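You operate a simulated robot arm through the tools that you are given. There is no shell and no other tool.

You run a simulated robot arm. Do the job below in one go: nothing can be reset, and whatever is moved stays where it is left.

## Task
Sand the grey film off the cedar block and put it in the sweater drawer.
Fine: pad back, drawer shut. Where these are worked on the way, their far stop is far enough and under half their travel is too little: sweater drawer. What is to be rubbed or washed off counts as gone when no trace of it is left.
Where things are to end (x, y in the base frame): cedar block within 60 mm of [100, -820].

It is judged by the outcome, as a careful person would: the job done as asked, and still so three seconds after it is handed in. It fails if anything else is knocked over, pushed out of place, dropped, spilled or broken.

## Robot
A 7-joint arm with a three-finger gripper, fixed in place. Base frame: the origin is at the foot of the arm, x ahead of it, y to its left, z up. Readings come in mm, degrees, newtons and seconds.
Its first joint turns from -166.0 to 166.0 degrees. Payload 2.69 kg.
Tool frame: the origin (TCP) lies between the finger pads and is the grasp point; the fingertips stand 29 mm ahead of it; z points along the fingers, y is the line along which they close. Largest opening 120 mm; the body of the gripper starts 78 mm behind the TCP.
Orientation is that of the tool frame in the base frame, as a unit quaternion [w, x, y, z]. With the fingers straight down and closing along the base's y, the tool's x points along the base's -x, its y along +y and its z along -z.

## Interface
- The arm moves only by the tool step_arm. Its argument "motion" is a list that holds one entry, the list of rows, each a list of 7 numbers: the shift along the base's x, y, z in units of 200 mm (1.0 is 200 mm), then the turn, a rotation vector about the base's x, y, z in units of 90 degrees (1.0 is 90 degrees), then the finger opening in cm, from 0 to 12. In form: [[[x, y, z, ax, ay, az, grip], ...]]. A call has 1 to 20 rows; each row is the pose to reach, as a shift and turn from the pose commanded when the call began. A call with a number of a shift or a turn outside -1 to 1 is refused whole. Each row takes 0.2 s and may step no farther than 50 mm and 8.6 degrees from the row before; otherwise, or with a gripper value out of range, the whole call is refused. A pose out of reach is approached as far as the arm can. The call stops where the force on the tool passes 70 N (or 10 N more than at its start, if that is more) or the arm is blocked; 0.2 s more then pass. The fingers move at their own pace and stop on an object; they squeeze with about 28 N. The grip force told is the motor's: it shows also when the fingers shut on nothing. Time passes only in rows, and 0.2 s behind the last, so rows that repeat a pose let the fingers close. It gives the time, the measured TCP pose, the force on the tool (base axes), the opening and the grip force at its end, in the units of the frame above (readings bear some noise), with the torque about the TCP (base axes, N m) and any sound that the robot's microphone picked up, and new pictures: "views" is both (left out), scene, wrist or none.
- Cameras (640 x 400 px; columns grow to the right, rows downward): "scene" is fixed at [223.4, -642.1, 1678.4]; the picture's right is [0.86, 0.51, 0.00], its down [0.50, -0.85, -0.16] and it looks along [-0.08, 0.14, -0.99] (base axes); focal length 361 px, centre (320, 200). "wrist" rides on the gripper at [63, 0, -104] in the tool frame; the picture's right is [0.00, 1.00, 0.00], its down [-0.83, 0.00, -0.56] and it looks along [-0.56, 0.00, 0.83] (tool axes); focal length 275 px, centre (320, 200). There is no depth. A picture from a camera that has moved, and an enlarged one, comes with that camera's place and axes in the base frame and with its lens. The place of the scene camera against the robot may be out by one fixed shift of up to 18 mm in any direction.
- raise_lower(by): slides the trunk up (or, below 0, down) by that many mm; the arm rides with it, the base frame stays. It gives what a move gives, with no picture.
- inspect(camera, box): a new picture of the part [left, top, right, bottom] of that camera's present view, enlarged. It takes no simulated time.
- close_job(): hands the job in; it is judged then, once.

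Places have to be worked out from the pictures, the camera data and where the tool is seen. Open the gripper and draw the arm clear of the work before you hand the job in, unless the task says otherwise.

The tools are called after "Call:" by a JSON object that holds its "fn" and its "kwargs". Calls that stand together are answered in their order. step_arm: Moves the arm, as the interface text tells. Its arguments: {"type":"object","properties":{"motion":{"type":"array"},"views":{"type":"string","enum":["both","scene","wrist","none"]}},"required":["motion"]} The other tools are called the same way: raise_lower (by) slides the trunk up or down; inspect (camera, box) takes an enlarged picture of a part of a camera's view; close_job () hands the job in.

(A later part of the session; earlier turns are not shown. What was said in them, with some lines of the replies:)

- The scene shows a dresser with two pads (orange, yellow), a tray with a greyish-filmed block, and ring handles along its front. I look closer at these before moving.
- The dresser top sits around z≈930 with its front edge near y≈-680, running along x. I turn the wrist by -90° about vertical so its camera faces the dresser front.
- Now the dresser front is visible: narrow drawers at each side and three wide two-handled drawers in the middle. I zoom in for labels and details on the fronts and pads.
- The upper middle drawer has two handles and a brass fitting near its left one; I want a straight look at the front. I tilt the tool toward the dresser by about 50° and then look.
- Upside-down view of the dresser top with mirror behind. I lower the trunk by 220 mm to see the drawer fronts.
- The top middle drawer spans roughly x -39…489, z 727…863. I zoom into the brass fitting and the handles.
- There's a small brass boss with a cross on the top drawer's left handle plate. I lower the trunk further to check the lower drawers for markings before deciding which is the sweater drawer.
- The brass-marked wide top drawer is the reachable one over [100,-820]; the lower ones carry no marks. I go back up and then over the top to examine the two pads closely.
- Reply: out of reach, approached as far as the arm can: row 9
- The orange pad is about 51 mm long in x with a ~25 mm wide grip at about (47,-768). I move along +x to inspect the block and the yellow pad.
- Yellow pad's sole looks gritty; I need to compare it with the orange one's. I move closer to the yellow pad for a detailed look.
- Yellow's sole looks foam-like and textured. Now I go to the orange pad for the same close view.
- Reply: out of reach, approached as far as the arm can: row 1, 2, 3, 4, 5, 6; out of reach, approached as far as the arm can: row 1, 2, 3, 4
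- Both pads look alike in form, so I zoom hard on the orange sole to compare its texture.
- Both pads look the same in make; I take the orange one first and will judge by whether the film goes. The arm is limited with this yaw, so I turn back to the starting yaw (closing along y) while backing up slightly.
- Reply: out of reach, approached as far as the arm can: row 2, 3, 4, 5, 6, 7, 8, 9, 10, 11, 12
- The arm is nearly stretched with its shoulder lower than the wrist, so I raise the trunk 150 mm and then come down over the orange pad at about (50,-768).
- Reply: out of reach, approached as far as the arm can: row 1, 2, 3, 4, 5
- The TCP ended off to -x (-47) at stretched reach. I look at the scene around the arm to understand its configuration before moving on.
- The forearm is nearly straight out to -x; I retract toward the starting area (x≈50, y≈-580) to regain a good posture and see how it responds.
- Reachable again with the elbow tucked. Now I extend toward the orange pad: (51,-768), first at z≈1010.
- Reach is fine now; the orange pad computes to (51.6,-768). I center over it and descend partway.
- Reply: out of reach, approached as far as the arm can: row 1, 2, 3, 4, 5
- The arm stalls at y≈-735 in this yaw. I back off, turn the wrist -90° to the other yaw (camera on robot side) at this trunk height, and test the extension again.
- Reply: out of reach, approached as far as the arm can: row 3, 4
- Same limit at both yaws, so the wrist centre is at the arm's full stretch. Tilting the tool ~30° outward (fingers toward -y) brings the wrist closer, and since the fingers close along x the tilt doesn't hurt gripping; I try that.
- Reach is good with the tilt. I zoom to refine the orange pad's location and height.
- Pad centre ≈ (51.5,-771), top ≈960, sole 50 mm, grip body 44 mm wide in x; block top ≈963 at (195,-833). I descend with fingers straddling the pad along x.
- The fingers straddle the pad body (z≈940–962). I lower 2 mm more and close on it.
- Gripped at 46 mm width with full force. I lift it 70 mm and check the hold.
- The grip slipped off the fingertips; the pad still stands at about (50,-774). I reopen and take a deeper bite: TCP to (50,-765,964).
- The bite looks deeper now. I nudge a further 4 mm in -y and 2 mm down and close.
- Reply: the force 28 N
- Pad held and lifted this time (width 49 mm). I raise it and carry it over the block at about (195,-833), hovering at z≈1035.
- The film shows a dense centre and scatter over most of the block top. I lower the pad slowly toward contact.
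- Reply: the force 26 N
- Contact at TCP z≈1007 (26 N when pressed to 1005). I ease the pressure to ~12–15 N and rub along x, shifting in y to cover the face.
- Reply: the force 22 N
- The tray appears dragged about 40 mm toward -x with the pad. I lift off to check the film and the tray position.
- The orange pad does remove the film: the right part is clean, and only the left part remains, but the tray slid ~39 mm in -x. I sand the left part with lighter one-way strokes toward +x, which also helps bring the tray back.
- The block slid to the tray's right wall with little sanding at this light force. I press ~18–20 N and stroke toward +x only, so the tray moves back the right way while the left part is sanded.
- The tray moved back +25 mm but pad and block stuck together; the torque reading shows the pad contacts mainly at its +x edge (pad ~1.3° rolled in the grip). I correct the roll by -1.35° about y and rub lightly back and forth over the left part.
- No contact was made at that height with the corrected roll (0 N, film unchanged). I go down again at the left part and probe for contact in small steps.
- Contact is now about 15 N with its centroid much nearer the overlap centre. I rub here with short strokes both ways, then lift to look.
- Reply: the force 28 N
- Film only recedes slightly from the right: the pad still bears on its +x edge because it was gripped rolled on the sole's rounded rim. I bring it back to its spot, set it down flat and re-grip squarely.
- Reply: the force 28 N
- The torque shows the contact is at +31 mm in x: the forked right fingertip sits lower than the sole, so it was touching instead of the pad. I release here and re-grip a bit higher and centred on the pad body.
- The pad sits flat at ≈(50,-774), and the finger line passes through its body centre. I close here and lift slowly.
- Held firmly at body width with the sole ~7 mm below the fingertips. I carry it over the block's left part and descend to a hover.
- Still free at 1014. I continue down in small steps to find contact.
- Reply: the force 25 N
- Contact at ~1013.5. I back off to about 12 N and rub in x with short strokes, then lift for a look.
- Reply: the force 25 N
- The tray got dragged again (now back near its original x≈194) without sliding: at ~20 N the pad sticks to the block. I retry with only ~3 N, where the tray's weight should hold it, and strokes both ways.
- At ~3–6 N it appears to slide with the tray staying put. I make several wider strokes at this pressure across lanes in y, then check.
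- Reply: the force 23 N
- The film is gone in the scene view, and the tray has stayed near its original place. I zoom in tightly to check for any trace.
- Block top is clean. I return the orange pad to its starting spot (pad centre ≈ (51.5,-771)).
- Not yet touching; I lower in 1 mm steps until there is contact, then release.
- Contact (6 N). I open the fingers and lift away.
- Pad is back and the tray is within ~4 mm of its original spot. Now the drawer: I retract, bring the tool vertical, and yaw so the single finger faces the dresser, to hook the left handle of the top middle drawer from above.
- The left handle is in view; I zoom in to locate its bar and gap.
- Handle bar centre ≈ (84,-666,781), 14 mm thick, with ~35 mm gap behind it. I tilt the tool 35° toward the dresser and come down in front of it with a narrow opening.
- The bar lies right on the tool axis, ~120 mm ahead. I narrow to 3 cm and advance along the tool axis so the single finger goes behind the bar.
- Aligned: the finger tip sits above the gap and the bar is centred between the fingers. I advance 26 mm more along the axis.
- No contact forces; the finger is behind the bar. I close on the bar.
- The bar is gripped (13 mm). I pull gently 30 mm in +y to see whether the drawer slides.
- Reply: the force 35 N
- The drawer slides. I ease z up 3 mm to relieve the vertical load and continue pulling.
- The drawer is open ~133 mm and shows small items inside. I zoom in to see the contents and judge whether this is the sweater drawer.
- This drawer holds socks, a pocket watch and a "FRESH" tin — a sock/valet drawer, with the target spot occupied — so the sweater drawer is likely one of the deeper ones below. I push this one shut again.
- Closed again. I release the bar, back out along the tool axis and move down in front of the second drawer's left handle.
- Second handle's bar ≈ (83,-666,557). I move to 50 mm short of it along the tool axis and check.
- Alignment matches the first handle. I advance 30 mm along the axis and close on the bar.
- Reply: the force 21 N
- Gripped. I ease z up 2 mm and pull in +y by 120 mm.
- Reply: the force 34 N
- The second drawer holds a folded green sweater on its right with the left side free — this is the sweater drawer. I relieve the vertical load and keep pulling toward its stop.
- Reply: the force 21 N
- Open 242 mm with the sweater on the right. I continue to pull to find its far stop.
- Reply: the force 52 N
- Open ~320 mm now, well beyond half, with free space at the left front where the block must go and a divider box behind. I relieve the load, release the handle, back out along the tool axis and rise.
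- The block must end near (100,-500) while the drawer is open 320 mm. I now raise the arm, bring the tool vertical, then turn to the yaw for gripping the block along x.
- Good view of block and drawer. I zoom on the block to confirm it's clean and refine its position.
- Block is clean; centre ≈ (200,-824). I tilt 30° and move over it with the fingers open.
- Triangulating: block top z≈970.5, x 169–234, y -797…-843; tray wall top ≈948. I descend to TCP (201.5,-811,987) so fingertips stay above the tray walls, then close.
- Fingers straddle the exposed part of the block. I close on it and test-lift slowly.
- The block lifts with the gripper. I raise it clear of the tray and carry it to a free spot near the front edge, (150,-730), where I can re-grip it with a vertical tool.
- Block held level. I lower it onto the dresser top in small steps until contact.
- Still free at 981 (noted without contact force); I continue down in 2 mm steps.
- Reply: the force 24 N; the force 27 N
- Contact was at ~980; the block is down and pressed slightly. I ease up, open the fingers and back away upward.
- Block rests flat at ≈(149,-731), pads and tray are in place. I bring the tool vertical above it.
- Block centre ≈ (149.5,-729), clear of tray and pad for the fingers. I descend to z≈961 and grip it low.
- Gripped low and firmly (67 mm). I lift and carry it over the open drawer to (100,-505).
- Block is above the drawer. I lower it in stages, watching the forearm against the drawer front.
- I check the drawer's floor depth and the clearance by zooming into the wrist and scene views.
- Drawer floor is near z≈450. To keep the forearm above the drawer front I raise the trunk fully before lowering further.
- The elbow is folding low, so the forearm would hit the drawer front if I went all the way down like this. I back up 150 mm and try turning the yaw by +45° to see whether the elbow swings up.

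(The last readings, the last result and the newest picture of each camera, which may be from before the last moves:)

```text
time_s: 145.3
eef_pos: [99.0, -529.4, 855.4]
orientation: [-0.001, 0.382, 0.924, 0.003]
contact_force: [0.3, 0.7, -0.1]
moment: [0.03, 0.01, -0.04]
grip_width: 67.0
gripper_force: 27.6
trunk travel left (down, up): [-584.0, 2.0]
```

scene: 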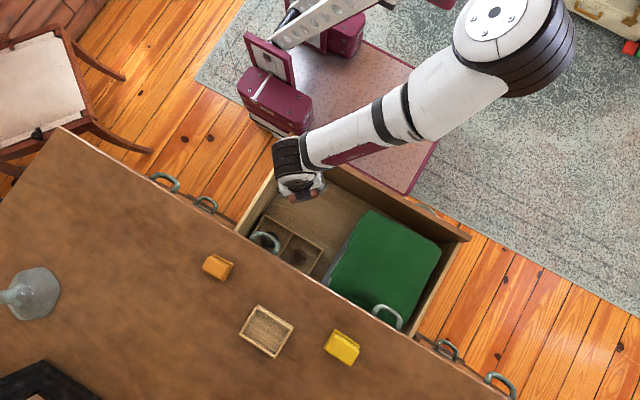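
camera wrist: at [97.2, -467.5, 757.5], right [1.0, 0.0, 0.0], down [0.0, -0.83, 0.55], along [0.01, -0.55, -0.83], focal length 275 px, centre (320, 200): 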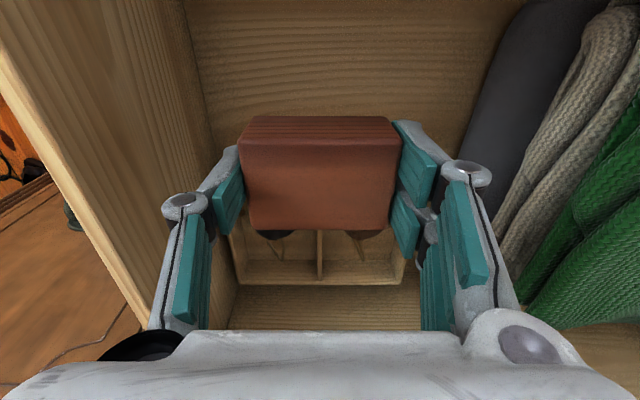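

The elbow sits about level with the wrist now. I turn a further 45° to compare.

Call:
{"fn": "step_arm", "kwargs": {"motion": [[[0, 0, 0, 0, 0, 0.09, 5], [0, 0, 0, 0, 0, 0.18, 5], [0, 0, 0, 0, 0, 0.27, 5], [0, 0, 0, 0, 0, 0.36, 5], [0, 0, 0, 0, 0, 0.45, 5], [0, 0, 0, 0, 0, 0.5, 5]]], "views": "scene"}}

```text
time_s: 146.8
eef_pos: [99.1, -528.9, 854.9]
orientation: [-0.002, 0.0, 1.0, 0.001]
contact_force: [0.4, -0.3, -1.0]
moment: [-0.01, 0.0, -0.01]
grip_width: 66.9
gripper_force: 27.9
trunk travel left (down, up): [-584.0, 2.0]
```

scene: 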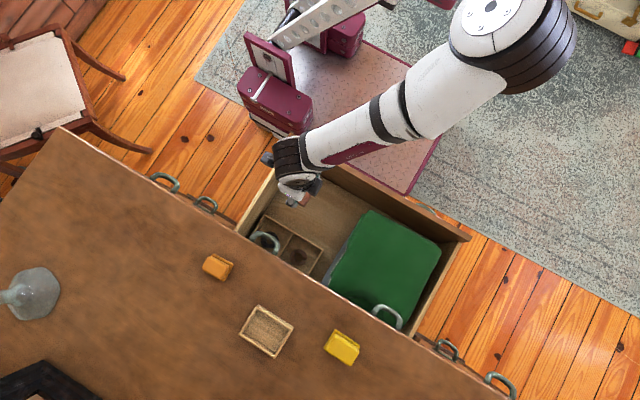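

Yaw doesn't affect the elbow. A better option: close the drawer partway (to ~250 mm) so the arm is nearly straight from the high shoulder when it reaches the spot, keeping the forearm above the drawer front. I turn back to the previous yaw while moving out in front of the drawer.

Call:
{"fn": "step_arm", "kwargs": {"motion": [[[0.05, 0.1, 0.1, 0, 0, -0.09, 5], [0.1, 0.2, 0.1, 0, 0, -0.18, 5], [0.15, 0.3, 0.1, 0, 0, -0.27, 5], [0.2, 0.4, 0.1, 0, 0, -0.36, 5], [0.3, 0.5, 0.1, 0, 0, -0.45, 5], [0.4, 0.6, 0.1, 0, 0, -0.54, 5], [0.5, 0.7, 0.1, 0, 0, -0.63, 5], [0.6, 0.8, 0.1, 0, 0, -0.72, 5], [0.65, 0.9, 0.1, 0, 0, -0.81, 5], [0.65, 1, 0.1, 0, 0, -0.9, 5], [0.65, 1, 0.1, 0, 0, -0.98, 5], [0.65, 1, 0.1, 0, 0, -1, 5]]]}}

```text
time_s: 149.3
eef_pos: [230.0, -329.2, 875.2]
orientation: [0.0, 0.708, 0.706, 0.003]
contact_force: [-0.3, -0.3, -0.4]
moment: [0.0, 0.0, 0.0]
grip_width: 66.9
gripper_force: 28.2
trunk travel left (down, up): [-584.0, 2.0]
camera wrist: at [228.5, -267.2, 978.8], right [1.0, 0.0, 0.0], down [0.0, -0.83, 0.55], along [0.0, -0.55, -0.83], focal length 275 px, centre (320, 200)
```

scene: 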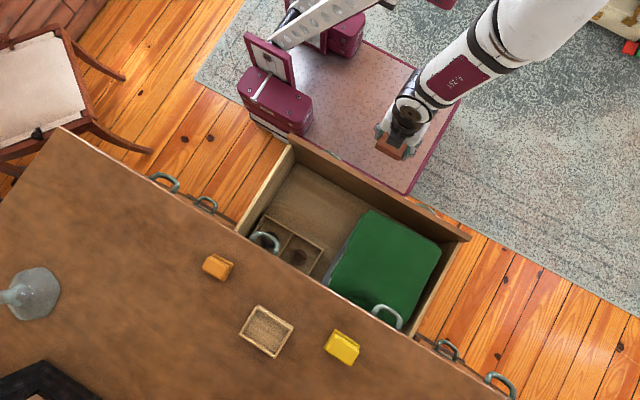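
wrist: 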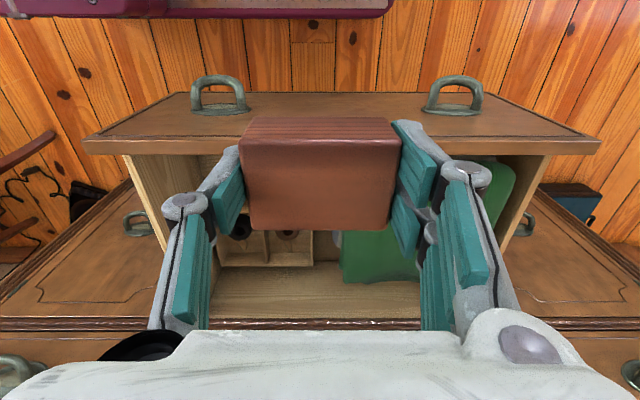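

Here the forearm rises nicely. I lower in front of the drawer face between its handles to push it partway in.

Call:
{"fn": "step_arm", "kwargs": {"motion": [[[0, 0.03, -0.2, 0, 0, 0, 5], [0, 0.05, -0.4, 0, 0, 0, 5], [0, 0.05, -0.6, 0, 0, 0, 5], [0, 0.05, -0.8, 0, 0, 0, 5], [0, 0.05, -1, 0, 0, 0, 5]]], "views": "none"}}

Call:
{"fn": "step_arm", "kwargs": {"motion": [[[0, 0, -0.15, 0, 0, 0, 5], [0, -0.05, -0.15, 0, 0, 0, 5], [0, -0.1, -0.15, 0, 0, 0, 5], [0, -0.13, -0.15, 0, 0, 0, 5], [0, -0.16, -0.15, 0, 0, 0, 5], [0, -0.2, -0.15, 0, 0, 0, 5], [0, -0.2, -0.15, 0, 0, 0, 5]]]}}

```text
time_s: 150.6
eef_pos: [230.6, -319.5, 673.5]
orientation: [0.0, 0.707, 0.707, 0.002]
contact_force: [0.2, -0.2, 0.0]
moment: [0.02, -0.01, -0.01]
grip_width: 67.0
gripper_force: 27.9
trunk travel left (down, up): [-584.0, 2.0]
```

```text
time_s: 152.2
eef_pos: [230.1, -359.8, 644.9]
orientation: [0.0, 0.707, 0.707, 0.002]
contact_force: [1.3, 4.6, -1.5]
moment: [0.1, -0.05, 0.06]
grip_width: 67.0
gripper_force: 28.1
trunk travel left (down, up): [-584.0, 2.0]
camera wrist: at [228.2, -296.7, 748.2], right [1.0, 0.0, 0.0], down [0.0, -0.83, 0.55], along [0.0, -0.55, -0.83], focal length 275 px, centre (320, 200)
```

scene: 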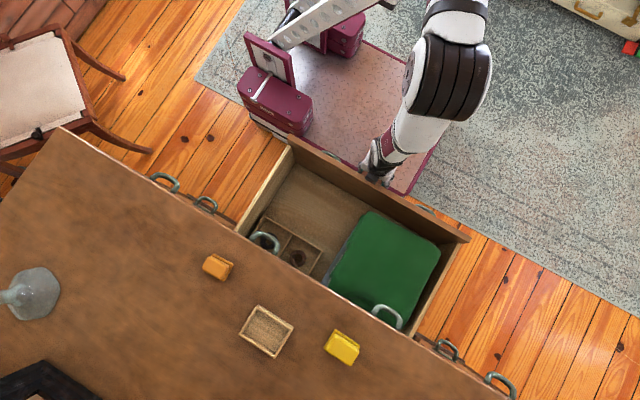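
wrist: 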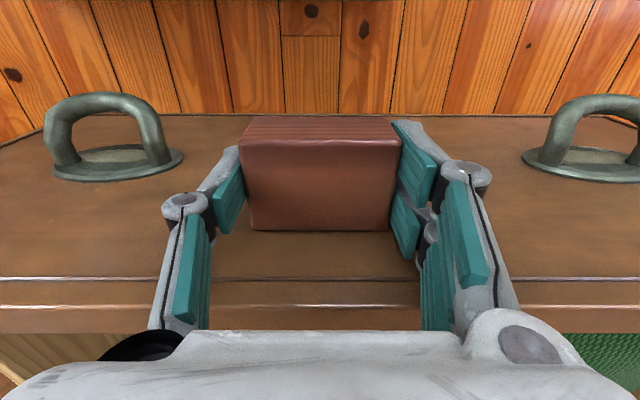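

Contact at face y≈-383. I push the drawer in by 70 mm.

Call:
{"fn": "step_arm", "kwargs": {"motion": [[[0, -0.06, 0, 0, 0, 0, 5], [0, -0.12, 0, 0, 0, 0, 5], [0, -0.18, 0, 0, 0, 0, 5], [0, -0.24, 0, 0, 0, 0, 5], [0, -0.3, 0, 0, 0, 0, 5], [0, -0.35, 0, 0, 0, 0, 5], [0, -0.35, 0, 0, 0, 0, 5]]]}}

```text
time_s: 153.8
eef_pos: [227.5, -430.4, 644.5]
orientation: [0.001, 0.708, 0.707, 0.002]
contact_force: [-0.6, -0.4, -0.4]
moment: [0.01, 0.01, -0.03]
grip_width: 67.3
gripper_force: 28.3
trunk travel left (down, up): [-584.0, 2.0]
camera wrist: at [227.8, -368.4, 747.9], right [1.0, 0.0, 0.0], down [0.0, -0.83, 0.55], along [0.0, -0.55, -0.83], focal length 275 px, centre (320, 200)
```

scene: 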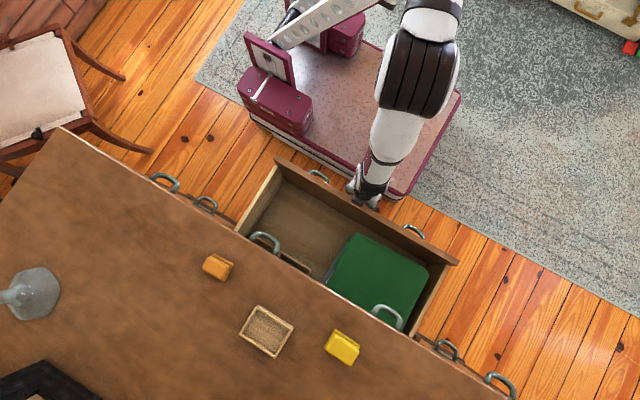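
wrist: 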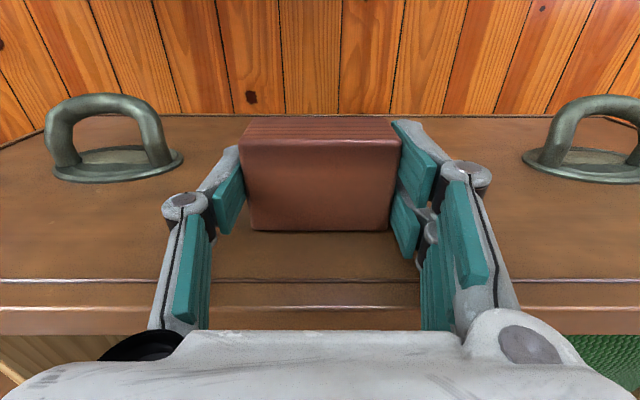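

The drawer is now ~250 mm open and the elbow is folded upward in this posture. I rise just above the drawer front and move in over the drawer, watching the elbow.

Call:
{"fn": "step_arm", "kwargs": {"motion": [[[0, 0.1, 0.05, 0, 0, 0, 5], [0, 0.15, 0.25, 0, 0, 0, 5], [0, 0.15, 0.45, 0, 0, 0, 5], [0, 0.15, 0.6, 0, 0, 0, 5], [-0.1, 0.0, 0.6, 0, 0, 0, 5], [-0.25, -0.15, 0.6, 0, 0, 0, 5], [-0.4, -0.3, 0.6, 0, 0, 0, 5], [-0.5, -0.45, 0.6, 0, 0, 0, 5], [-0.5, -0.6, 0.6, 0, 0, 0, 5], [-0.5, -0.75, 0.6, 0, 0, 0, 5], [-0.5, -0.8, 0.6, 0, 0, 0, 5]]]}}

```text
time_s: 156.2
eef_pos: [128.6, -589.4, 766.2]
orientation: [0.0, 0.707, 0.707, 0.002]
contact_force: [0.1, 0.1, -1.2]
moment: [-0.03, -0.01, 0.02]
grip_width: 67.0
gripper_force: 27.7
trunk travel left (down, up): [-584.0, 2.0]
camera wrist: at [127.0, -528.0, 870.0], right [1.0, 0.0, 0.0], down [0.0, -0.83, 0.55], along [0.0, -0.55, -0.83], focal length 275 px, centre (320, 200)
```

scene: 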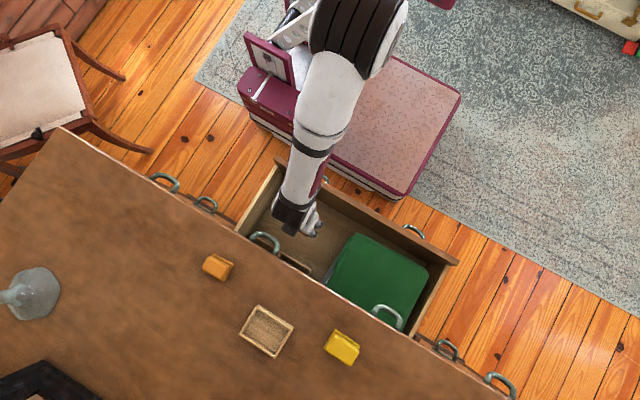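
wrist: 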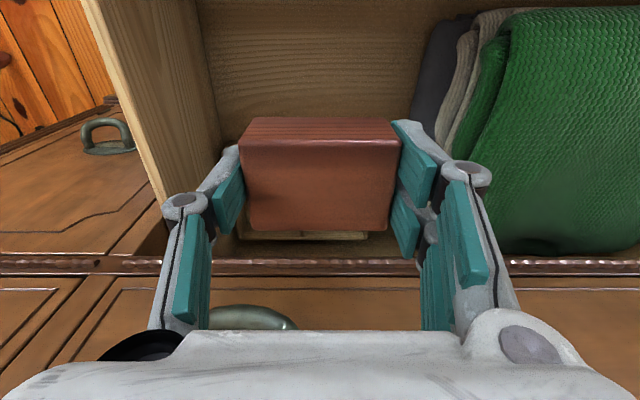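

Now the elbow is clearly high and the forearm rises steeply. I shift to (105,-572), which corresponds to y≈-822 when shut, and lower.

Call:
{"fn": "step_arm", "kwargs": {"motion": [[[-0.06, 0.05, -0.1, 0, 0, 0, 5], [-0.118, 0.085, -0.25, 0, 0, 0, 5], [-0.118, 0.085, -0.4, 0, 0, 0, 5], [-0.118, 0.085, -0.55, 0, 0, 0, 5], [-0.118, 0.085, -0.7, 0, 0, 0, 5], [-0.118, 0.085, -0.8, 0, 0, 0, 5]]]}}

```text
time_s: 157.6
eef_pos: [106.6, -572.5, 603.1]
orientation: [0.0, 0.707, 0.707, 0.003]
contact_force: [0.3, 0.4, -1.0]
moment: [-0.02, 0.0, -0.03]
grip_width: 66.9
gripper_force: 28.1
trunk travel left (down, up): [-584.0, 2.0]
camera wrist: at [105.7, -509.8, 707.4], right [1.0, 0.0, 0.0], down [0.0, -0.83, 0.55], along [0.01, -0.55, -0.83], focal length 275 px, centre (320, 200)
```

scene: 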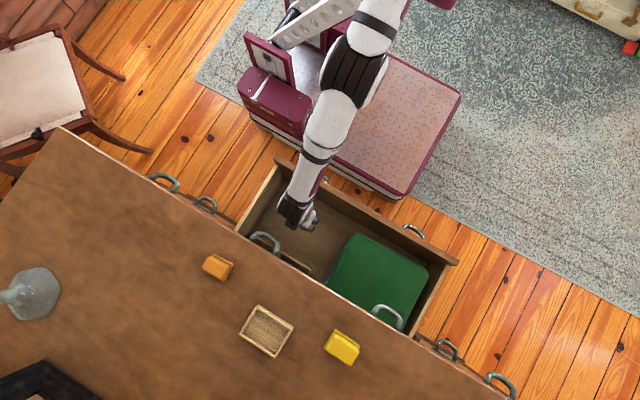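
wrist: 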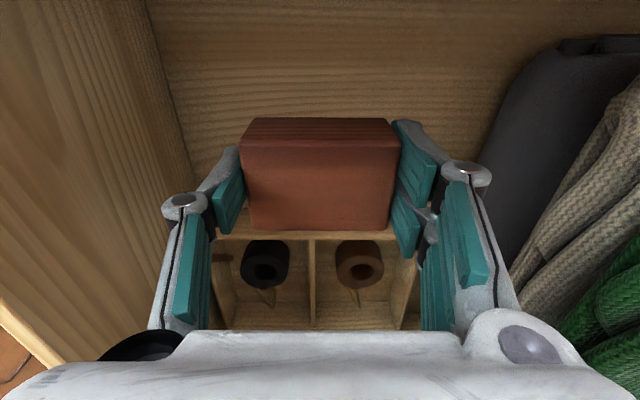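

I zoom on the forearm to judge its height over the drawer front before going lower.

Call:
{"fn": "inspect", "kwargs": {"camera": "scene", "box": [250, 0, 450, 250]}}

Call:
{"fn": "inspect", "kwargs": {"camera": "scene", "box": [260, 140, 380, 240]}}

```text
1.60 times, centred on (350, 125) of scene
camera zoom: at [223.4, -642.1, 1678.4], right [0.86, 0.51, 0.0], down [0.5, -0.85, -0.16], along [-0.08, 0.14, -0.99], focal length 577 px, centre (272, 320)
```

zoom: 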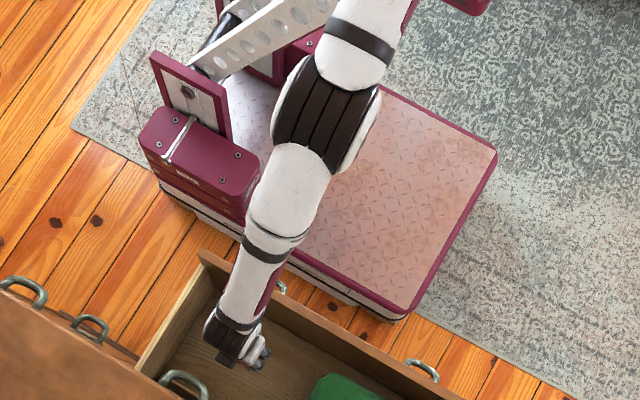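

```text
4.00 times, centred on (320, 190) of scene
camera zoom: at [223.4, -642.1, 1678.4], right [0.86, 0.51, 0.0], down [0.5, -0.85, -0.16], along [-0.08, 0.14, -0.99], focal length 1443 px, centre (320, 240)
```

zoom: 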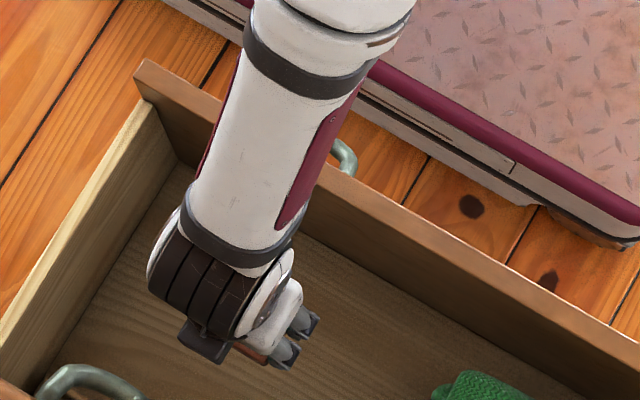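

The forearm is about level now, so going lower would touch the drawer front. Since moving "up–out–down–in" raised the elbow before, I rise to z≈766 and repeat that loop to lift the elbow further.

Call:
{"fn": "step_arm", "kwargs": {"motion": [[[0, 0, 0.2, 0, 0, 0, 5], [0, 0, 0.4, 0, 0, 0, 5], [0, 0, 0.6, 0, 0, 0, 5], [0, 0, 0.82, 0, 0, 0, 5]]], "views": "scene"}}

Call:
{"fn": "step_arm", "kwargs": {"motion": [[[0, 0, 0.24, 0, 0, 0, 5], [0, 0, 0.48, 0, 0, 0, 5], [0, 0, 0.74, 0, 0, 0, 5], [0, 0, 0.98, 0, 0, 0, 5], [0, 0.24, 0.98, 0, 0, 0, 5], [0, 0.48, 0.98, 0, 0, 0, 5], [0, 0.74, 0.98, 0, 0, 0, 5], [0, 0.98, 0.98, 0, 0, 0, 5], [0, 0.98, 0.74, 0, 0, 0, 5], [0, 0.98, 0.48, 0, 0, 0, 5], [0, 0.98, 0.24, 0, 0, 0, 5], [0, 0.98, 0, 0, 0, 0, 5], [0, 0.74, 0, 0, 0, 0, 5], [0, 0.48, 0, 0, 0, 0, 5], [0, 0.24, 0, 0, 0, 0, 5], [0, 0, 0, 0, 0, 0, 5]]], "views": "scene"}}

```text
time_s: 158.6
eef_pos: [104.7, -570.4, 769.9]
orientation: [-0.001, 0.708, 0.706, 0.003]
contact_force: [-0.7, -0.1, -1.4]
moment: [0.01, -0.02, 0.0]
grip_width: 67.2
gripper_force: 28.4
trunk travel left (down, up): [-584.0, 2.0]
```

scene: 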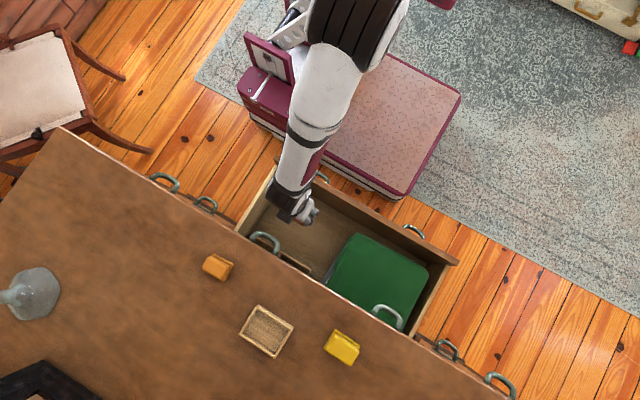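

```text
refused: row 3 steps farther than a row can; nothing moved
```

A row step was slightly too long; I resend with smaller steps.

Call:
{"fn": "step_arm", "kwargs": {"motion": [[[0, 0, 0.24, 0, 0, 0, 5], [0, 0, 0.48, 0, 0, 0, 5], [0, 0, 0.72, 0, 0, 0, 5], [0, 0, 0.96, 0, 0, 0, 5], [0, 0.24, 0.96, 0, 0, 0, 5], [0, 0.48, 0.96, 0, 0, 0, 5], [0, 0.72, 0.96, 0, 0, 0, 5], [0, 0.96, 0.96, 0, 0, 0, 5], [0, 0.96, 0.72, 0, 0, 0, 5], [0, 0.96, 0.48, 0, 0, 0, 5], [0, 0.96, 0.24, 0, 0, 0, 5], [0, 0.96, 0, 0, 0, 0, 5], [0, 0.72, 0, 0, 0, 0, 5], [0, 0.48, 0, 0, 0, 0, 5], [0, 0.24, 0, 0, 0, 0, 5], [0, 0, 0, 0, 0, 0, 5]]], "views": "scene"}}

```text
time_s: 161.9
eef_pos: [104.2, -572.4, 768.6]
orientation: [-0.001, 0.707, 0.707, 0.003]
contact_force: [-0.2, 0.8, -0.4]
moment: [-0.04, -0.06, 0.0]
grip_width: 67.2
gripper_force: 28.1
trunk travel left (down, up): [-584.0, 2.0]
```

scene: 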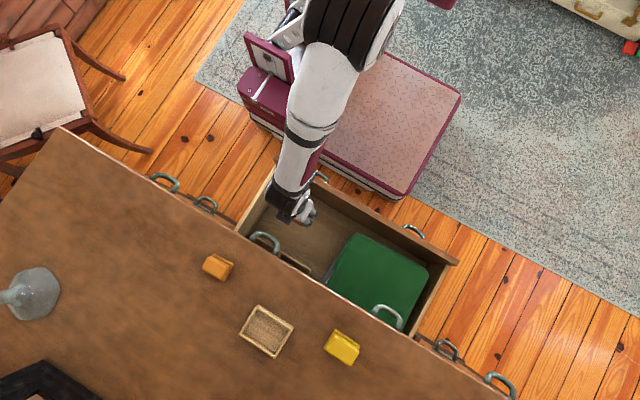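

The elbow now lies in the vertical plane and folds upward, so the forearm stays above the shoulder–wrist line and should clear the drawer front. I lower in steps, checking each.

Call:
{"fn": "step_arm", "kwargs": {"motion": [[[0, 0, -0.2, 0, 0, 0, 5], [0, 0, -0.4, 0, 0, 0, 5], [0, 0, -0.6, 0, 0, 0, 5], [0, 0, -0.8, 0, 0, 0, 5], [0, 0, -1.0, 0, 0, 0, 5]]], "views": "none"}}

Call:
{"fn": "inspect", "kwargs": {"camera": "scene", "box": [260, 100, 420, 240]}}

```text
time_s: 163.2
eef_pos: [104.1, -573.3, 583.2]
orientation: [0.0, 0.707, 0.707, 0.003]
contact_force: [0.0, 0.4, 0.1]
moment: [0.03, 0.01, -0.04]
grip_width: 67.2
gripper_force: 27.9
out of reach, approached as far as the arm can: row 5
trunk travel left (down, up): [-584.0, 2.0]
```

```text
2.86 times, centred on (340, 170) of scene
camera zoom: at [223.4, -642.1, 1678.4], right [0.86, 0.51, 0.0], down [0.5, -0.85, -0.16], along [-0.08, 0.14, -0.99], focal length 1031 px, centre (263, 286)
```

zoom: 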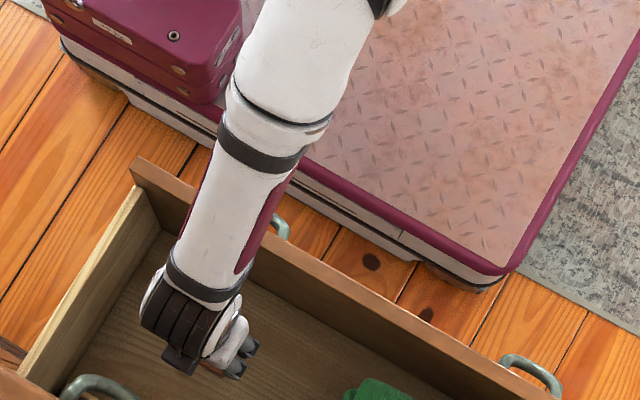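

Out of reach at z≈583: the arm is straight because the shoulder is too high now. I raise 120 mm, lower the trunk 140 mm (still leaving a steep forearm), and continue.

Call:
{"fn": "step_arm", "kwargs": {"motion": [[[0, 0, 0.2, 0, 0, 0, 5], [0, 0, 0.4, 0, 0, 0, 5], [0, 0, 0.6, 0, 0, 0, 5]]], "views": "none"}}

Call:
{"fn": "raise_lower", "kwargs": {"by": -140}}

Call:
{"fn": "inspect", "kwargs": {"camera": "scene", "box": [220, 0, 480, 250]}}

```text
time_s: 163.9
eef_pos: [108.5, -569.5, 703.9]
orientation: [0.0, 0.707, 0.707, 0.004]
contact_force: [-0.7, -0.8, -0.5]
moment: [-0.03, -0.03, 0.01]
grip_width: 67.0
gripper_force: 27.4
trunk travel left (down, up): [-584.0, 2.0]
```

```text
time_s: 165.6
eef_pos: [105.5, -570.0, 564.2]
orientation: [0.0, 0.707, 0.707, 0.003]
contact_force: [-0.2, -0.9, -0.2]
moment: [-0.02, -0.01, 0.02]
grip_width: 66.9
gripper_force: 27.9
trunk travel left (down, up): [-444.0, 142.0]
```

```text
1.60 times, centred on (350, 125) of scene
camera zoom: at [223.4, -642.1, 1678.4], right [0.86, 0.51, 0.0], down [0.5, -0.85, -0.16], along [-0.08, 0.14, -0.99], focal length 577 px, centre (272, 320)
```

zoom: 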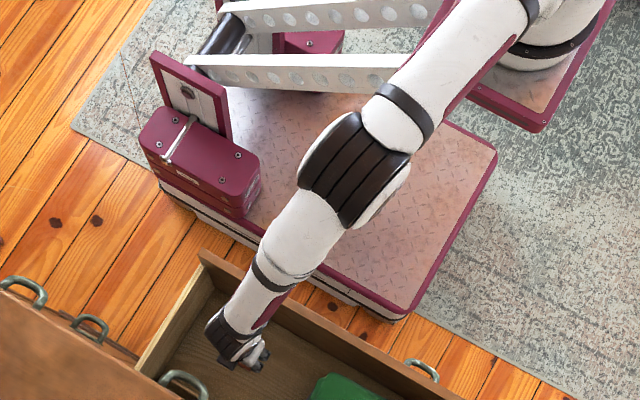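

Good. I lower further toward the floor, watching forces.

Call:
{"fn": "step_arm", "kwargs": {"motion": [[[0, 0, -0.1, 0, 0, 0, 5], [0, 0, -0.2, 0, 0, 0, 5], [0, 0, -0.28, 0, 0, 0, 5], [0, 0, -0.28, 0, 0, 0, 5]]]}}

Call:
{"fn": "inspect", "kwargs": {"camera": "scene", "box": [260, 100, 420, 240]}}

```text
time_s: 166.6
eef_pos: [105.8, -571.6, 508.0]
orientation: [0.001, 0.707, 0.707, 0.003]
contact_force: [-0.2, -0.5, -0.8]
moment: [0.01, 0.01, -0.01]
grip_width: 67.0
gripper_force: 28.0
trunk travel left (down, up): [-444.0, 142.0]
camera wrist: at [103.7, -509.3, 611.4], right [1.0, 0.0, 0.0], down [0.0, -0.83, 0.55], along [0.0, -0.55, -0.83], focal length 275 px, centre (320, 200)
```

scene: 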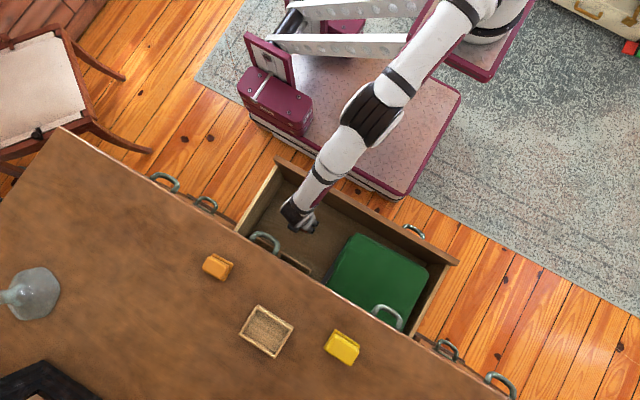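
wrist: 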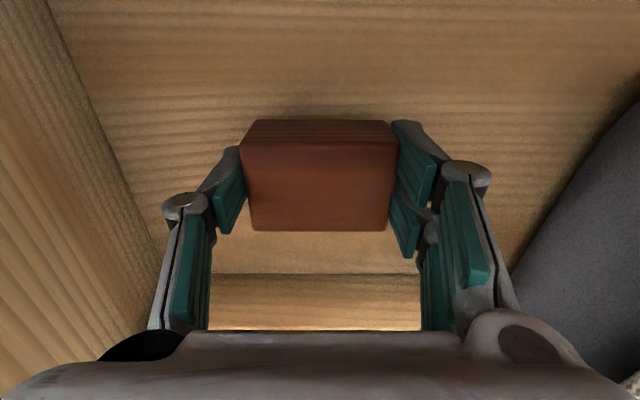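

```text
2.86 times, centred on (340, 170) of scene
camera zoom: at [223.4, -642.1, 1678.4], right [0.86, 0.51, 0.0], down [0.5, -0.85, -0.16], along [-0.08, 0.14, -0.99], focal length 1031 px, centre (263, 286)
```

zoom: 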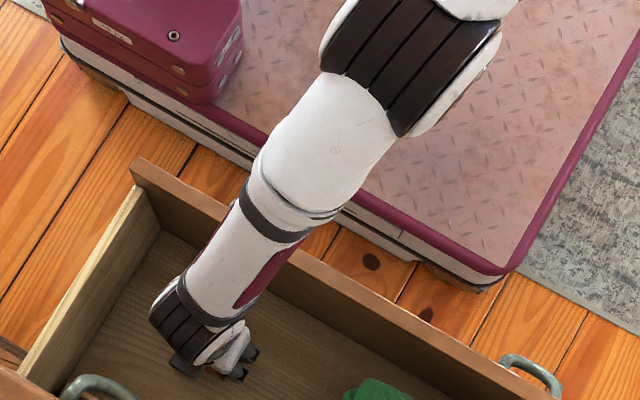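

Near the floor without contact elsewhere. I continue in small steps until the block touches down.

Call:
{"fn": "step_arm", "kwargs": {"motion": [[[0, 0, -0.04, 0, 0, 0, 5], [0, 0, -0.07, 0, 0, 0, 5], [0, 0, -0.09, 0, 0, 0, 5], [0, 0, -0.09, 0, 0, 0, 5]]], "views": "none"}}

Call:
{"fn": "step_arm", "kwargs": {"motion": [[[0, 0, -0.015, 0, 0, 0, 5], [0, 0, -0.02, 0, 0, 0, 5], [0, 0, -0.02, 0, 0, 0, 5]]], "views": "none"}}

```text
time_s: 167.6
eef_pos: [105.5, -570.8, 491.4]
orientation: [0.0, 0.707, 0.707, 0.002]
contact_force: [0.4, -0.7, -1.2]
moment: [0.0, -0.04, 0.01]
grip_width: 67.2
gripper_force: 28.2
trunk travel left (down, up): [-444.0, 142.0]
```

```text
time_s: 168.4
eef_pos: [105.1, -572.2, 486.5]
orientation: [0.0, 0.707, 0.707, 0.003]
contact_force: [-0.9, -0.2, -0.4]
moment: [-0.04, 0.02, 0.0]
grip_width: 67.1
gripper_force: 28.0
trunk travel left (down, up): [-444.0, 142.0]
```

Call:
{"fn": "step_arm", "kwargs": {"motion": [[[0, 0, -0.01, 0, 0, 0, 5], [0, 0, -0.015, 0, 0, 0, 5], [0, 0, -0.015, 0, 0, 0, 5]]], "views": "wrist"}}

```text
time_s: 169.2
eef_pos: [105.7, -573.1, 484.8]
orientation: [0.001, 0.707, 0.707, 0.0]
contact_force: [0.7, -0.5, 26.1]
moment: [0.07, -0.04, -0.02]
grip_width: 67.3
gripper_force: 28.0
trunk travel left (down, up): [-444.0, 142.0]
camera wrist: at [104.5, -510.7, 588.3], right [1.0, 0.0, 0.0], down [0.0, -0.83, 0.56], along [0.0, -0.56, -0.83], focal length 275 px, centre (320, 200)
```

wrist: 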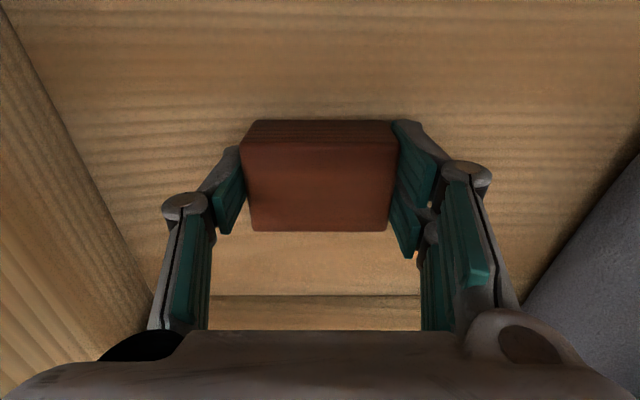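

Contact with the floor (26 N at z≈485). I ease up a little, release, and lift straight up.

Call:
{"fn": "step_arm", "kwargs": {"motion": [[[0, 0, 0.012, 0, 0, 0, 6.8], [0, 0, 0.012, 0, 0, 0, 7.5], [0, 0, 0.012, 0, 0, 0, 9], [0, 0, 0.012, 0, 0, 0, 9], [0, 0, 0.1, 0, 0, 0, 9], [0, 0, 0.25, 0, 0, 0, 9], [0, 0, 0.45, 0, 0, 0, 9], [0, 0, 0.65, 0, 0, 0, 9], [0, 0, 0.85, 0, 0, 0, 9]]]}}

```text
time_s: 171.2
eef_pos: [105.2, -572.5, 653.9]
orientation: [0.001, 0.707, 0.707, 0.002]
contact_force: [-0.4, 0.4, -1.2]
moment: [-0.02, 0.04, 0.0]
grip_width: 90.1
gripper_force: 0.0
trunk travel left (down, up): [-444.0, 142.0]
camera wrist: at [103.9, -509.5, 757.4], right [1.0, 0.0, 0.0], down [0.0, -0.83, 0.55], along [0.0, -0.55, -0.83], focal length 275 px, centre (320, 200)
```

scene: 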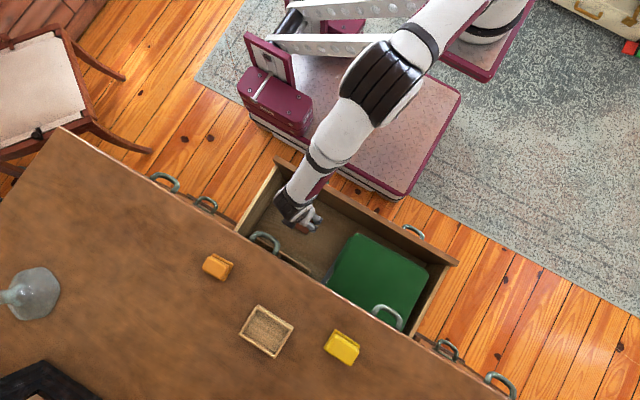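
wrist: 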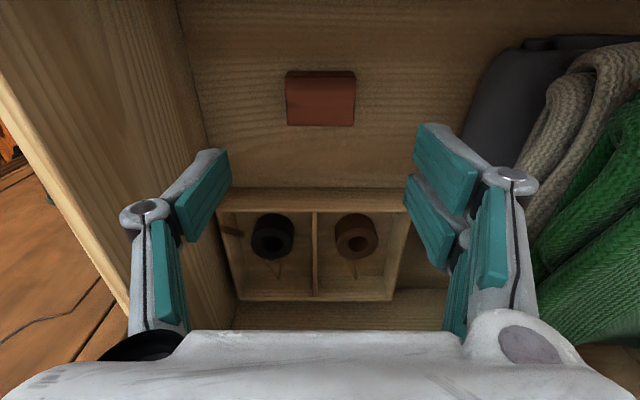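

The block sits in the drawer. Now I rise, move out in front of the drawer, and close the fingers to push it shut.

Call:
{"fn": "step_arm", "kwargs": {"motion": [[[0, 0, 0.24, 0, 0, 0, 7], [0, 0, 0.48, 0, 0, 0, 4], [0, 0, 0.72, 0, 0, 0, 2], [0, 0.2, 0.8, 0, 0, 0, 0], [0.1, 0.4, 0.8, 0, 0, 0, 0], [0.2, 0.6, 0.8, 0, 0, 0, 0], [0.35, 0.78, 0.8, 0, 0, 0, 0], [0.5, 0.95, 0.8, 0, 0, 0, 0], [0.62, 1, 0.8, 0, 0, 0, 0]]], "views": "scene"}}

Call:
{"fn": "step_arm", "kwargs": {"motion": [[[0, 0.05, 0, -0.09, 0, 0, 0], [0, 0.1, 0, -0.18, 0, 0, 0], [0, 0.15, 0, -0.27, 0, 0, 0], [0, 0.2, -0.1, -0.36, 0, 0, 0], [0, 0.2, -0.3, -0.45, 0, 0, 0], [0, 0.2, -0.5, -0.5, 0, 0, 0], [0, 0.2, -0.7, -0.5, 0, 0, 0], [0, 0.2, -0.85, -0.5, 0, 0, 0]]]}}

```text
time_s: 173.2
eef_pos: [231.1, -372.8, 814.2]
orientation: [0.0, 0.708, 0.706, 0.002]
contact_force: [0.4, 0.4, 0.2]
moment: [-0.01, -0.04, -0.02]
grip_width: 0.0
gripper_force: 28.1
trunk travel left (down, up): [-444.0, 142.0]
```

scene: 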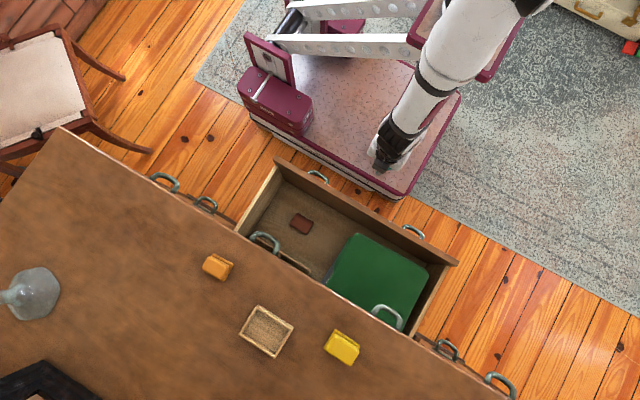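

```text
time_s: 175.0
eef_pos: [228.3, -333.8, 643.3]
orientation: [0.271, 0.653, 0.654, -0.269]
contact_force: [0.0, -0.3, 0.4]
moment: [0.01, 0.0, 0.03]
grip_width: 0.0
gripper_force: 27.7
out of reach, approached as far as the arm can: row 3, 4, 5
trunk travel left (down, up): [-444.0, 142.0]
camera wrist: at [227.0, -215.0, 671.5], right [1.0, 0.01, 0.0], down [0.0, -0.2, 0.98], along [0.0, -0.98, -0.2], focal length 275 px, centre (320, 200)
```

scene: 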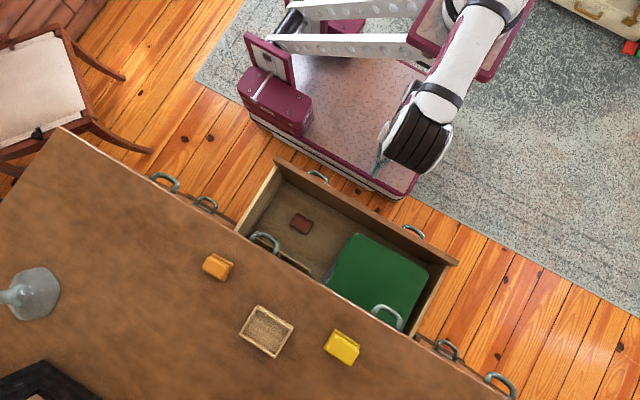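
wrist: 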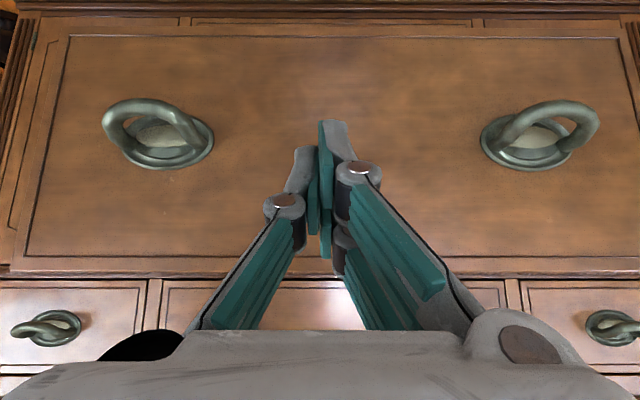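

Facing the drawer front squarely. I push it in along -y, first 200 mm.

Call:
{"fn": "step_arm", "kwargs": {"motion": [[[0, -0.15, -0.05, 0, 0, 0, 0], [0, -0.3, -0.1, 0, 0, 0, 0], [0, -0.4, -0.1, 0, 0, 0, 0], [0, -0.46, -0.1, 0, 0, 0, 0], [0, -0.54, -0.1, 0, 0, 0, 0], [0, -0.62, -0.1, 0, 0, 0, 0], [0, -0.7, -0.1, 0, 0, 0, 0], [0, -0.78, -0.1, 0, 0, 0, 0], [0, -0.86, -0.1, 0, 0, 0, 0], [0, -0.94, -0.1, 0, 0, 0, 0], [0, -1, -0.1, 0, 0, 0, 0]]]}}

```text
time_s: 177.4
eef_pos: [229.8, -532.9, 623.9]
orientation: [0.271, 0.654, 0.653, -0.269]
contact_force: [-0.4, 0.0, 0.3]
moment: [0.0, -0.02, 0.0]
grip_width: 0.0
gripper_force: 27.5
trunk travel left (down, up): [-444.0, 142.0]
camera wrist: at [228.1, -414.8, 652.0], right [1.0, 0.0, 0.0], down [0.0, -0.2, 0.98], along [0.0, -0.98, -0.2], focal length 275 px, centre (320, 200)
```

scene: 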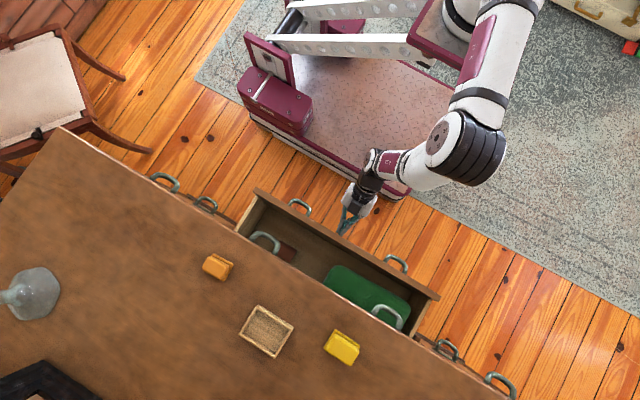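
wrist: 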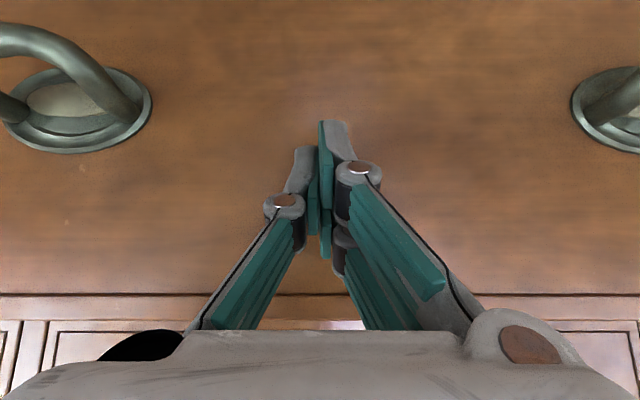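

The drawer is sliding in. I continue slowly to fully shut it.

Call:
{"fn": "step_arm", "kwargs": {"motion": [[[0, -0.08, 0, 0, 0, 0, 0], [0, -0.16, 0, 0, 0, 0, 0], [0, -0.24, 0, 0, 0, 0, 0], [0, -0.32, 0, 0, 0, 0, 0], [0, -0.4, 0, 0, 0, 0, 0], [0, -0.48, 0, 0, 0, 0, 0], [0, -0.55, 0, 0, 0, 0, 0], [0, -0.6, 0, 0, 0, 0, 0], [0, -0.64, 0, 0, 0, 0, 0], [0, -0.67, 0, 0, 0, 0, 0], [0, -0.67, 0, 0, 0, 0, 0]]]}}

```text
time_s: 179.8
eef_pos: [229.4, -665.7, 623.9]
orientation: [0.271, 0.654, 0.654, -0.268]
contact_force: [0.1, 0.9, 1.0]
moment: [0.01, -0.04, 0.0]
grip_width: 0.0
gripper_force: 28.2
trunk travel left (down, up): [-444.0, 142.0]
camera wrist: at [228.5, -547.9, 652.1], right [1.0, 0.01, 0.0], down [0.0, -0.2, 0.98], along [0.0, -0.98, -0.2], focal length 275 px, centre (320, 200)
```

scene: 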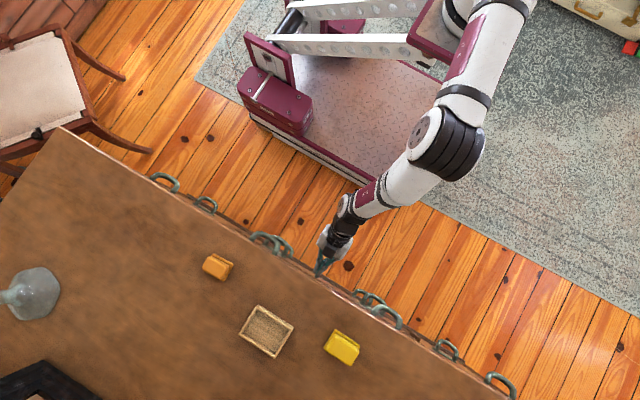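
wrist: 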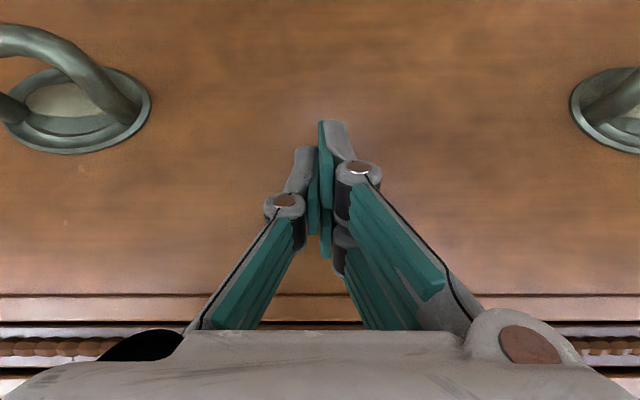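

Almost shut, with no end-stop force yet. I press on in small steps until it meets the stop.

Call:
{"fn": "step_arm", "kwargs": {"motion": [[[0, -0.015, 0, 0, 0, 0, 0], [0, -0.03, 0, 0, 0, 0, 0], [0, -0.03, 0, 0, 0, 0, 0]]], "views": "none"}}

Call:
{"fn": "step_arm", "kwargs": {"motion": [[[0, -0.015, 0, 0, 0, 0, 0], [0, -0.03, 0, 0, 0, 0, 0], [0, -0.03, 0, 0, 0, 0, 0]]], "views": "scene"}}

Call:
{"fn": "inspect", "kwargs": {"camera": "scene", "box": [230, 200, 410, 340]}}

```text
time_s: 180.6
eef_pos: [228.9, -671.1, 623.3]
orientation: [0.271, 0.653, 0.655, -0.268]
contact_force: [2.8, 2.8, -0.5]
moment: [0.03, -0.03, 0.06]
grip_width: 0.0
gripper_force: 28.2
trunk travel left (down, up): [-444.0, 142.0]
```

```text
time_s: 181.4
eef_pos: [227.8, -675.5, 621.9]
orientation: [0.269, 0.654, 0.654, -0.268]
contact_force: [2.5, 31.6, 12.3]
moment: [-0.34, -0.04, 0.19]
grip_width: 0.0
gripper_force: 28.1
trunk travel left (down, up): [-444.0, 142.0]
```

scene: 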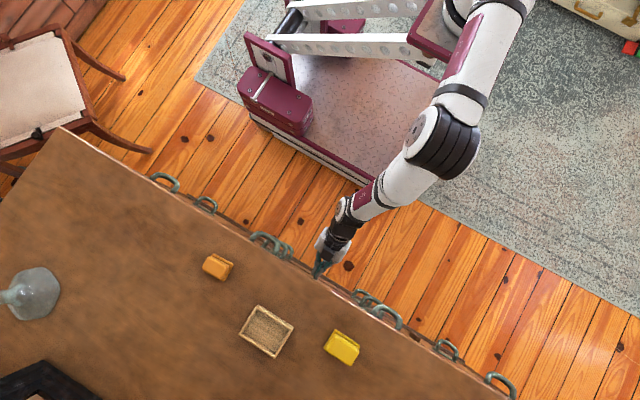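

```text
2.86 times, centred on (320, 270) of scene
camera zoom: at [223.4, -642.1, 1678.4], right [0.86, 0.51, 0.0], down [0.5, -0.85, -0.16], along [-0.08, 0.14, -0.99], focal length 1031 px, centre (320, 0)
```

zoom: 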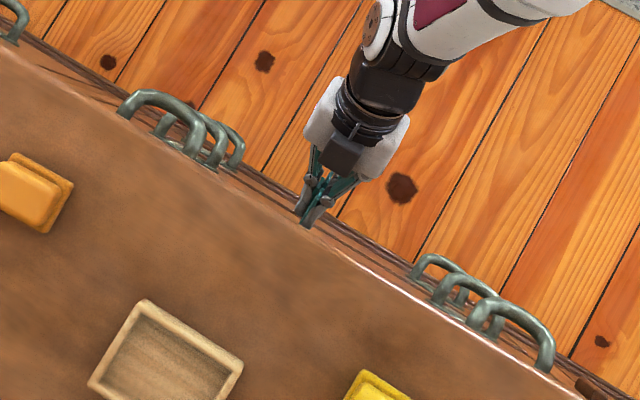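

Shut against its stop (32 N). I back away, open the gripper and look over the scene.

Call:
{"fn": "step_arm", "kwargs": {"motion": [[[0, 0.1, 0, 0, 0, 0, 0], [0, 0.3, 0.05, 0, 0, 0, 2], [0, 0.5, 0.1, 0, 0, 0, 5], [0, 0.7, 0.15, 0, 0, 0, 8], [0, 0.9, 0.2, 0, 0, 0, 10], [0, 1, 0.2, 0, 0, 0, 10], [0, 1, 0.2, 0, 0, 0, 10]]]}}

Call:
{"fn": "inspect", "kwargs": {"camera": "scene", "box": [180, 230, 380, 370]}}

Call:
{"fn": "inspect", "kwargs": {"camera": "wrist", "box": [0, 0, 640, 400]}}

```text
time_s: 183.0
eef_pos: [227.8, -477.5, 662.8]
orientation: [0.27, 0.653, 0.654, -0.269]
contact_force: [0.5, 0.9, -0.1]
moment: [-0.02, 0.0, -0.05]
grip_width: 99.9
gripper_force: 0.0
trunk travel left (down, up): [-444.0, 142.0]
camera wrist: at [227.7, -360.2, 691.7], right [1.0, 0.01, 0.0], down [0.0, -0.2, 0.98], along [0.0, -0.98, -0.2], focal length 275 px, centre (320, 200)
```

scene: 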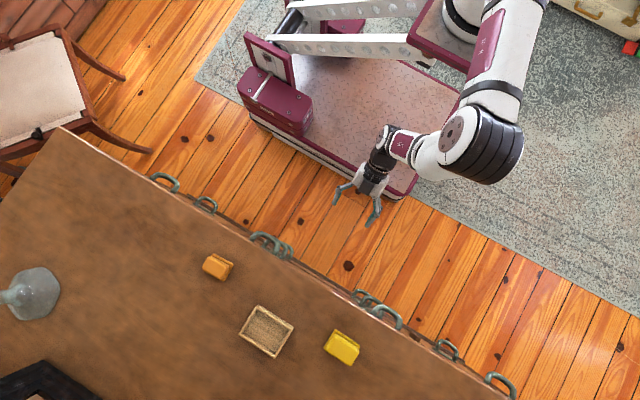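
wrist: 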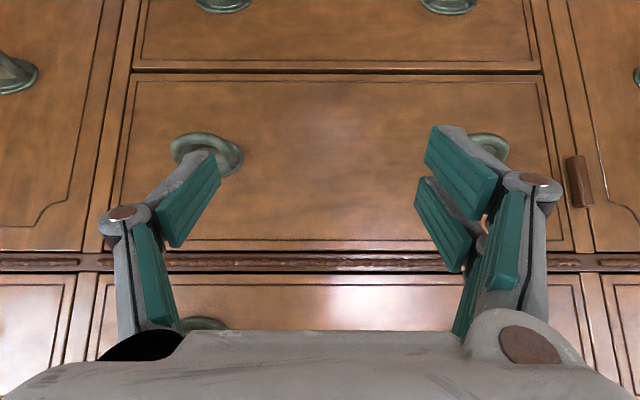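

```text
2.86 times, centred on (280, 300) of scene
camera zoom: at [223.4, -642.1, 1678.4], right [0.86, 0.51, 0.0], down [0.5, -0.85, -0.16], along [-0.08, 0.14, -0.99], focal length 1031 px, centre (434, -86)
```

zoom: 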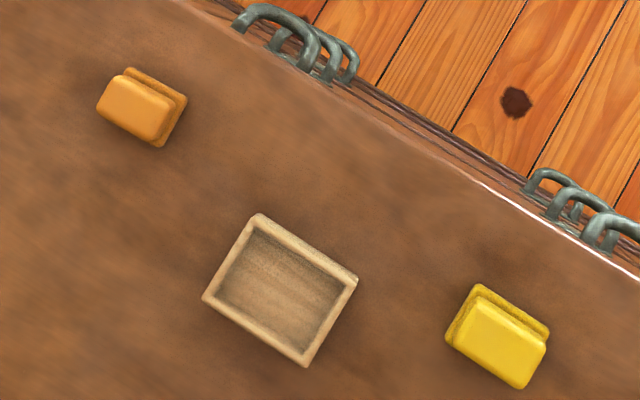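

```text
1.00 times, centred on (320, 200) of wrist (not enlarged: the box is as wide or as high as the picture)
camera zoom: at [227.7, -360.2, 691.7], right [1.0, 0.01, 0.0], down [0.0, -0.2, 0.98], along [0.0, -0.98, -0.2], focal length 275 px, centre (320, 200)
```

zoom: 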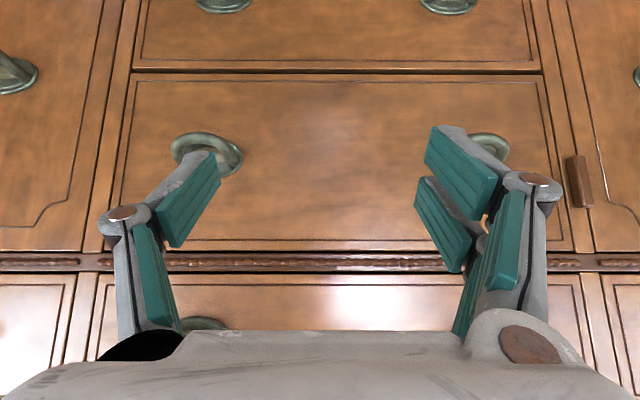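

Everything checks out: the cedar block is clean and in the shut sweater drawer at about (105,-822). The orange pad is back within ~2 mm, the tray is within ~6 mm of its start, the top drawer is shut, and the gripper is open and clear. I hand in the job.

Call:
{"fn": "close_job", "kwargs": {}}

```text
The job is handed in.
```

I sanded the cedar block clean and put it in the sweater drawer, which is now shut. The job is handed in, but I don't have the judge's result.

- **Block:** no film shows on its top face in the close-up pictures. I placed it at about (105, -822), worked out from the arm readings and how far the drawer was open. That is about 5 mm from the target, but I could not check it again once the drawer was shut.
- **Sweater drawer:** it is the middle of the three wide drawers, and it holds a folded green sweater. I opened it about 320 mm without reaching its stop, then pushed it shut until the arm met firm resistance.
- **Top drawer:** I first opened the top wide drawer by mistake, about 130 mm. It held socks, a pocket watch and a tin, so I pushed it shut without touching anything in it.
- **Pad:** I used the orange pad, and it is back within about 2 mm of where it started. I did not touch the yellow one.
- **Tray:** the block's tray slid along the dresser top while I was sanding, at one point by about 40 mm. It is back within about 6 mm of its original spot.

The gripper is open and the arm is about 200 mm clear of the dresser front.
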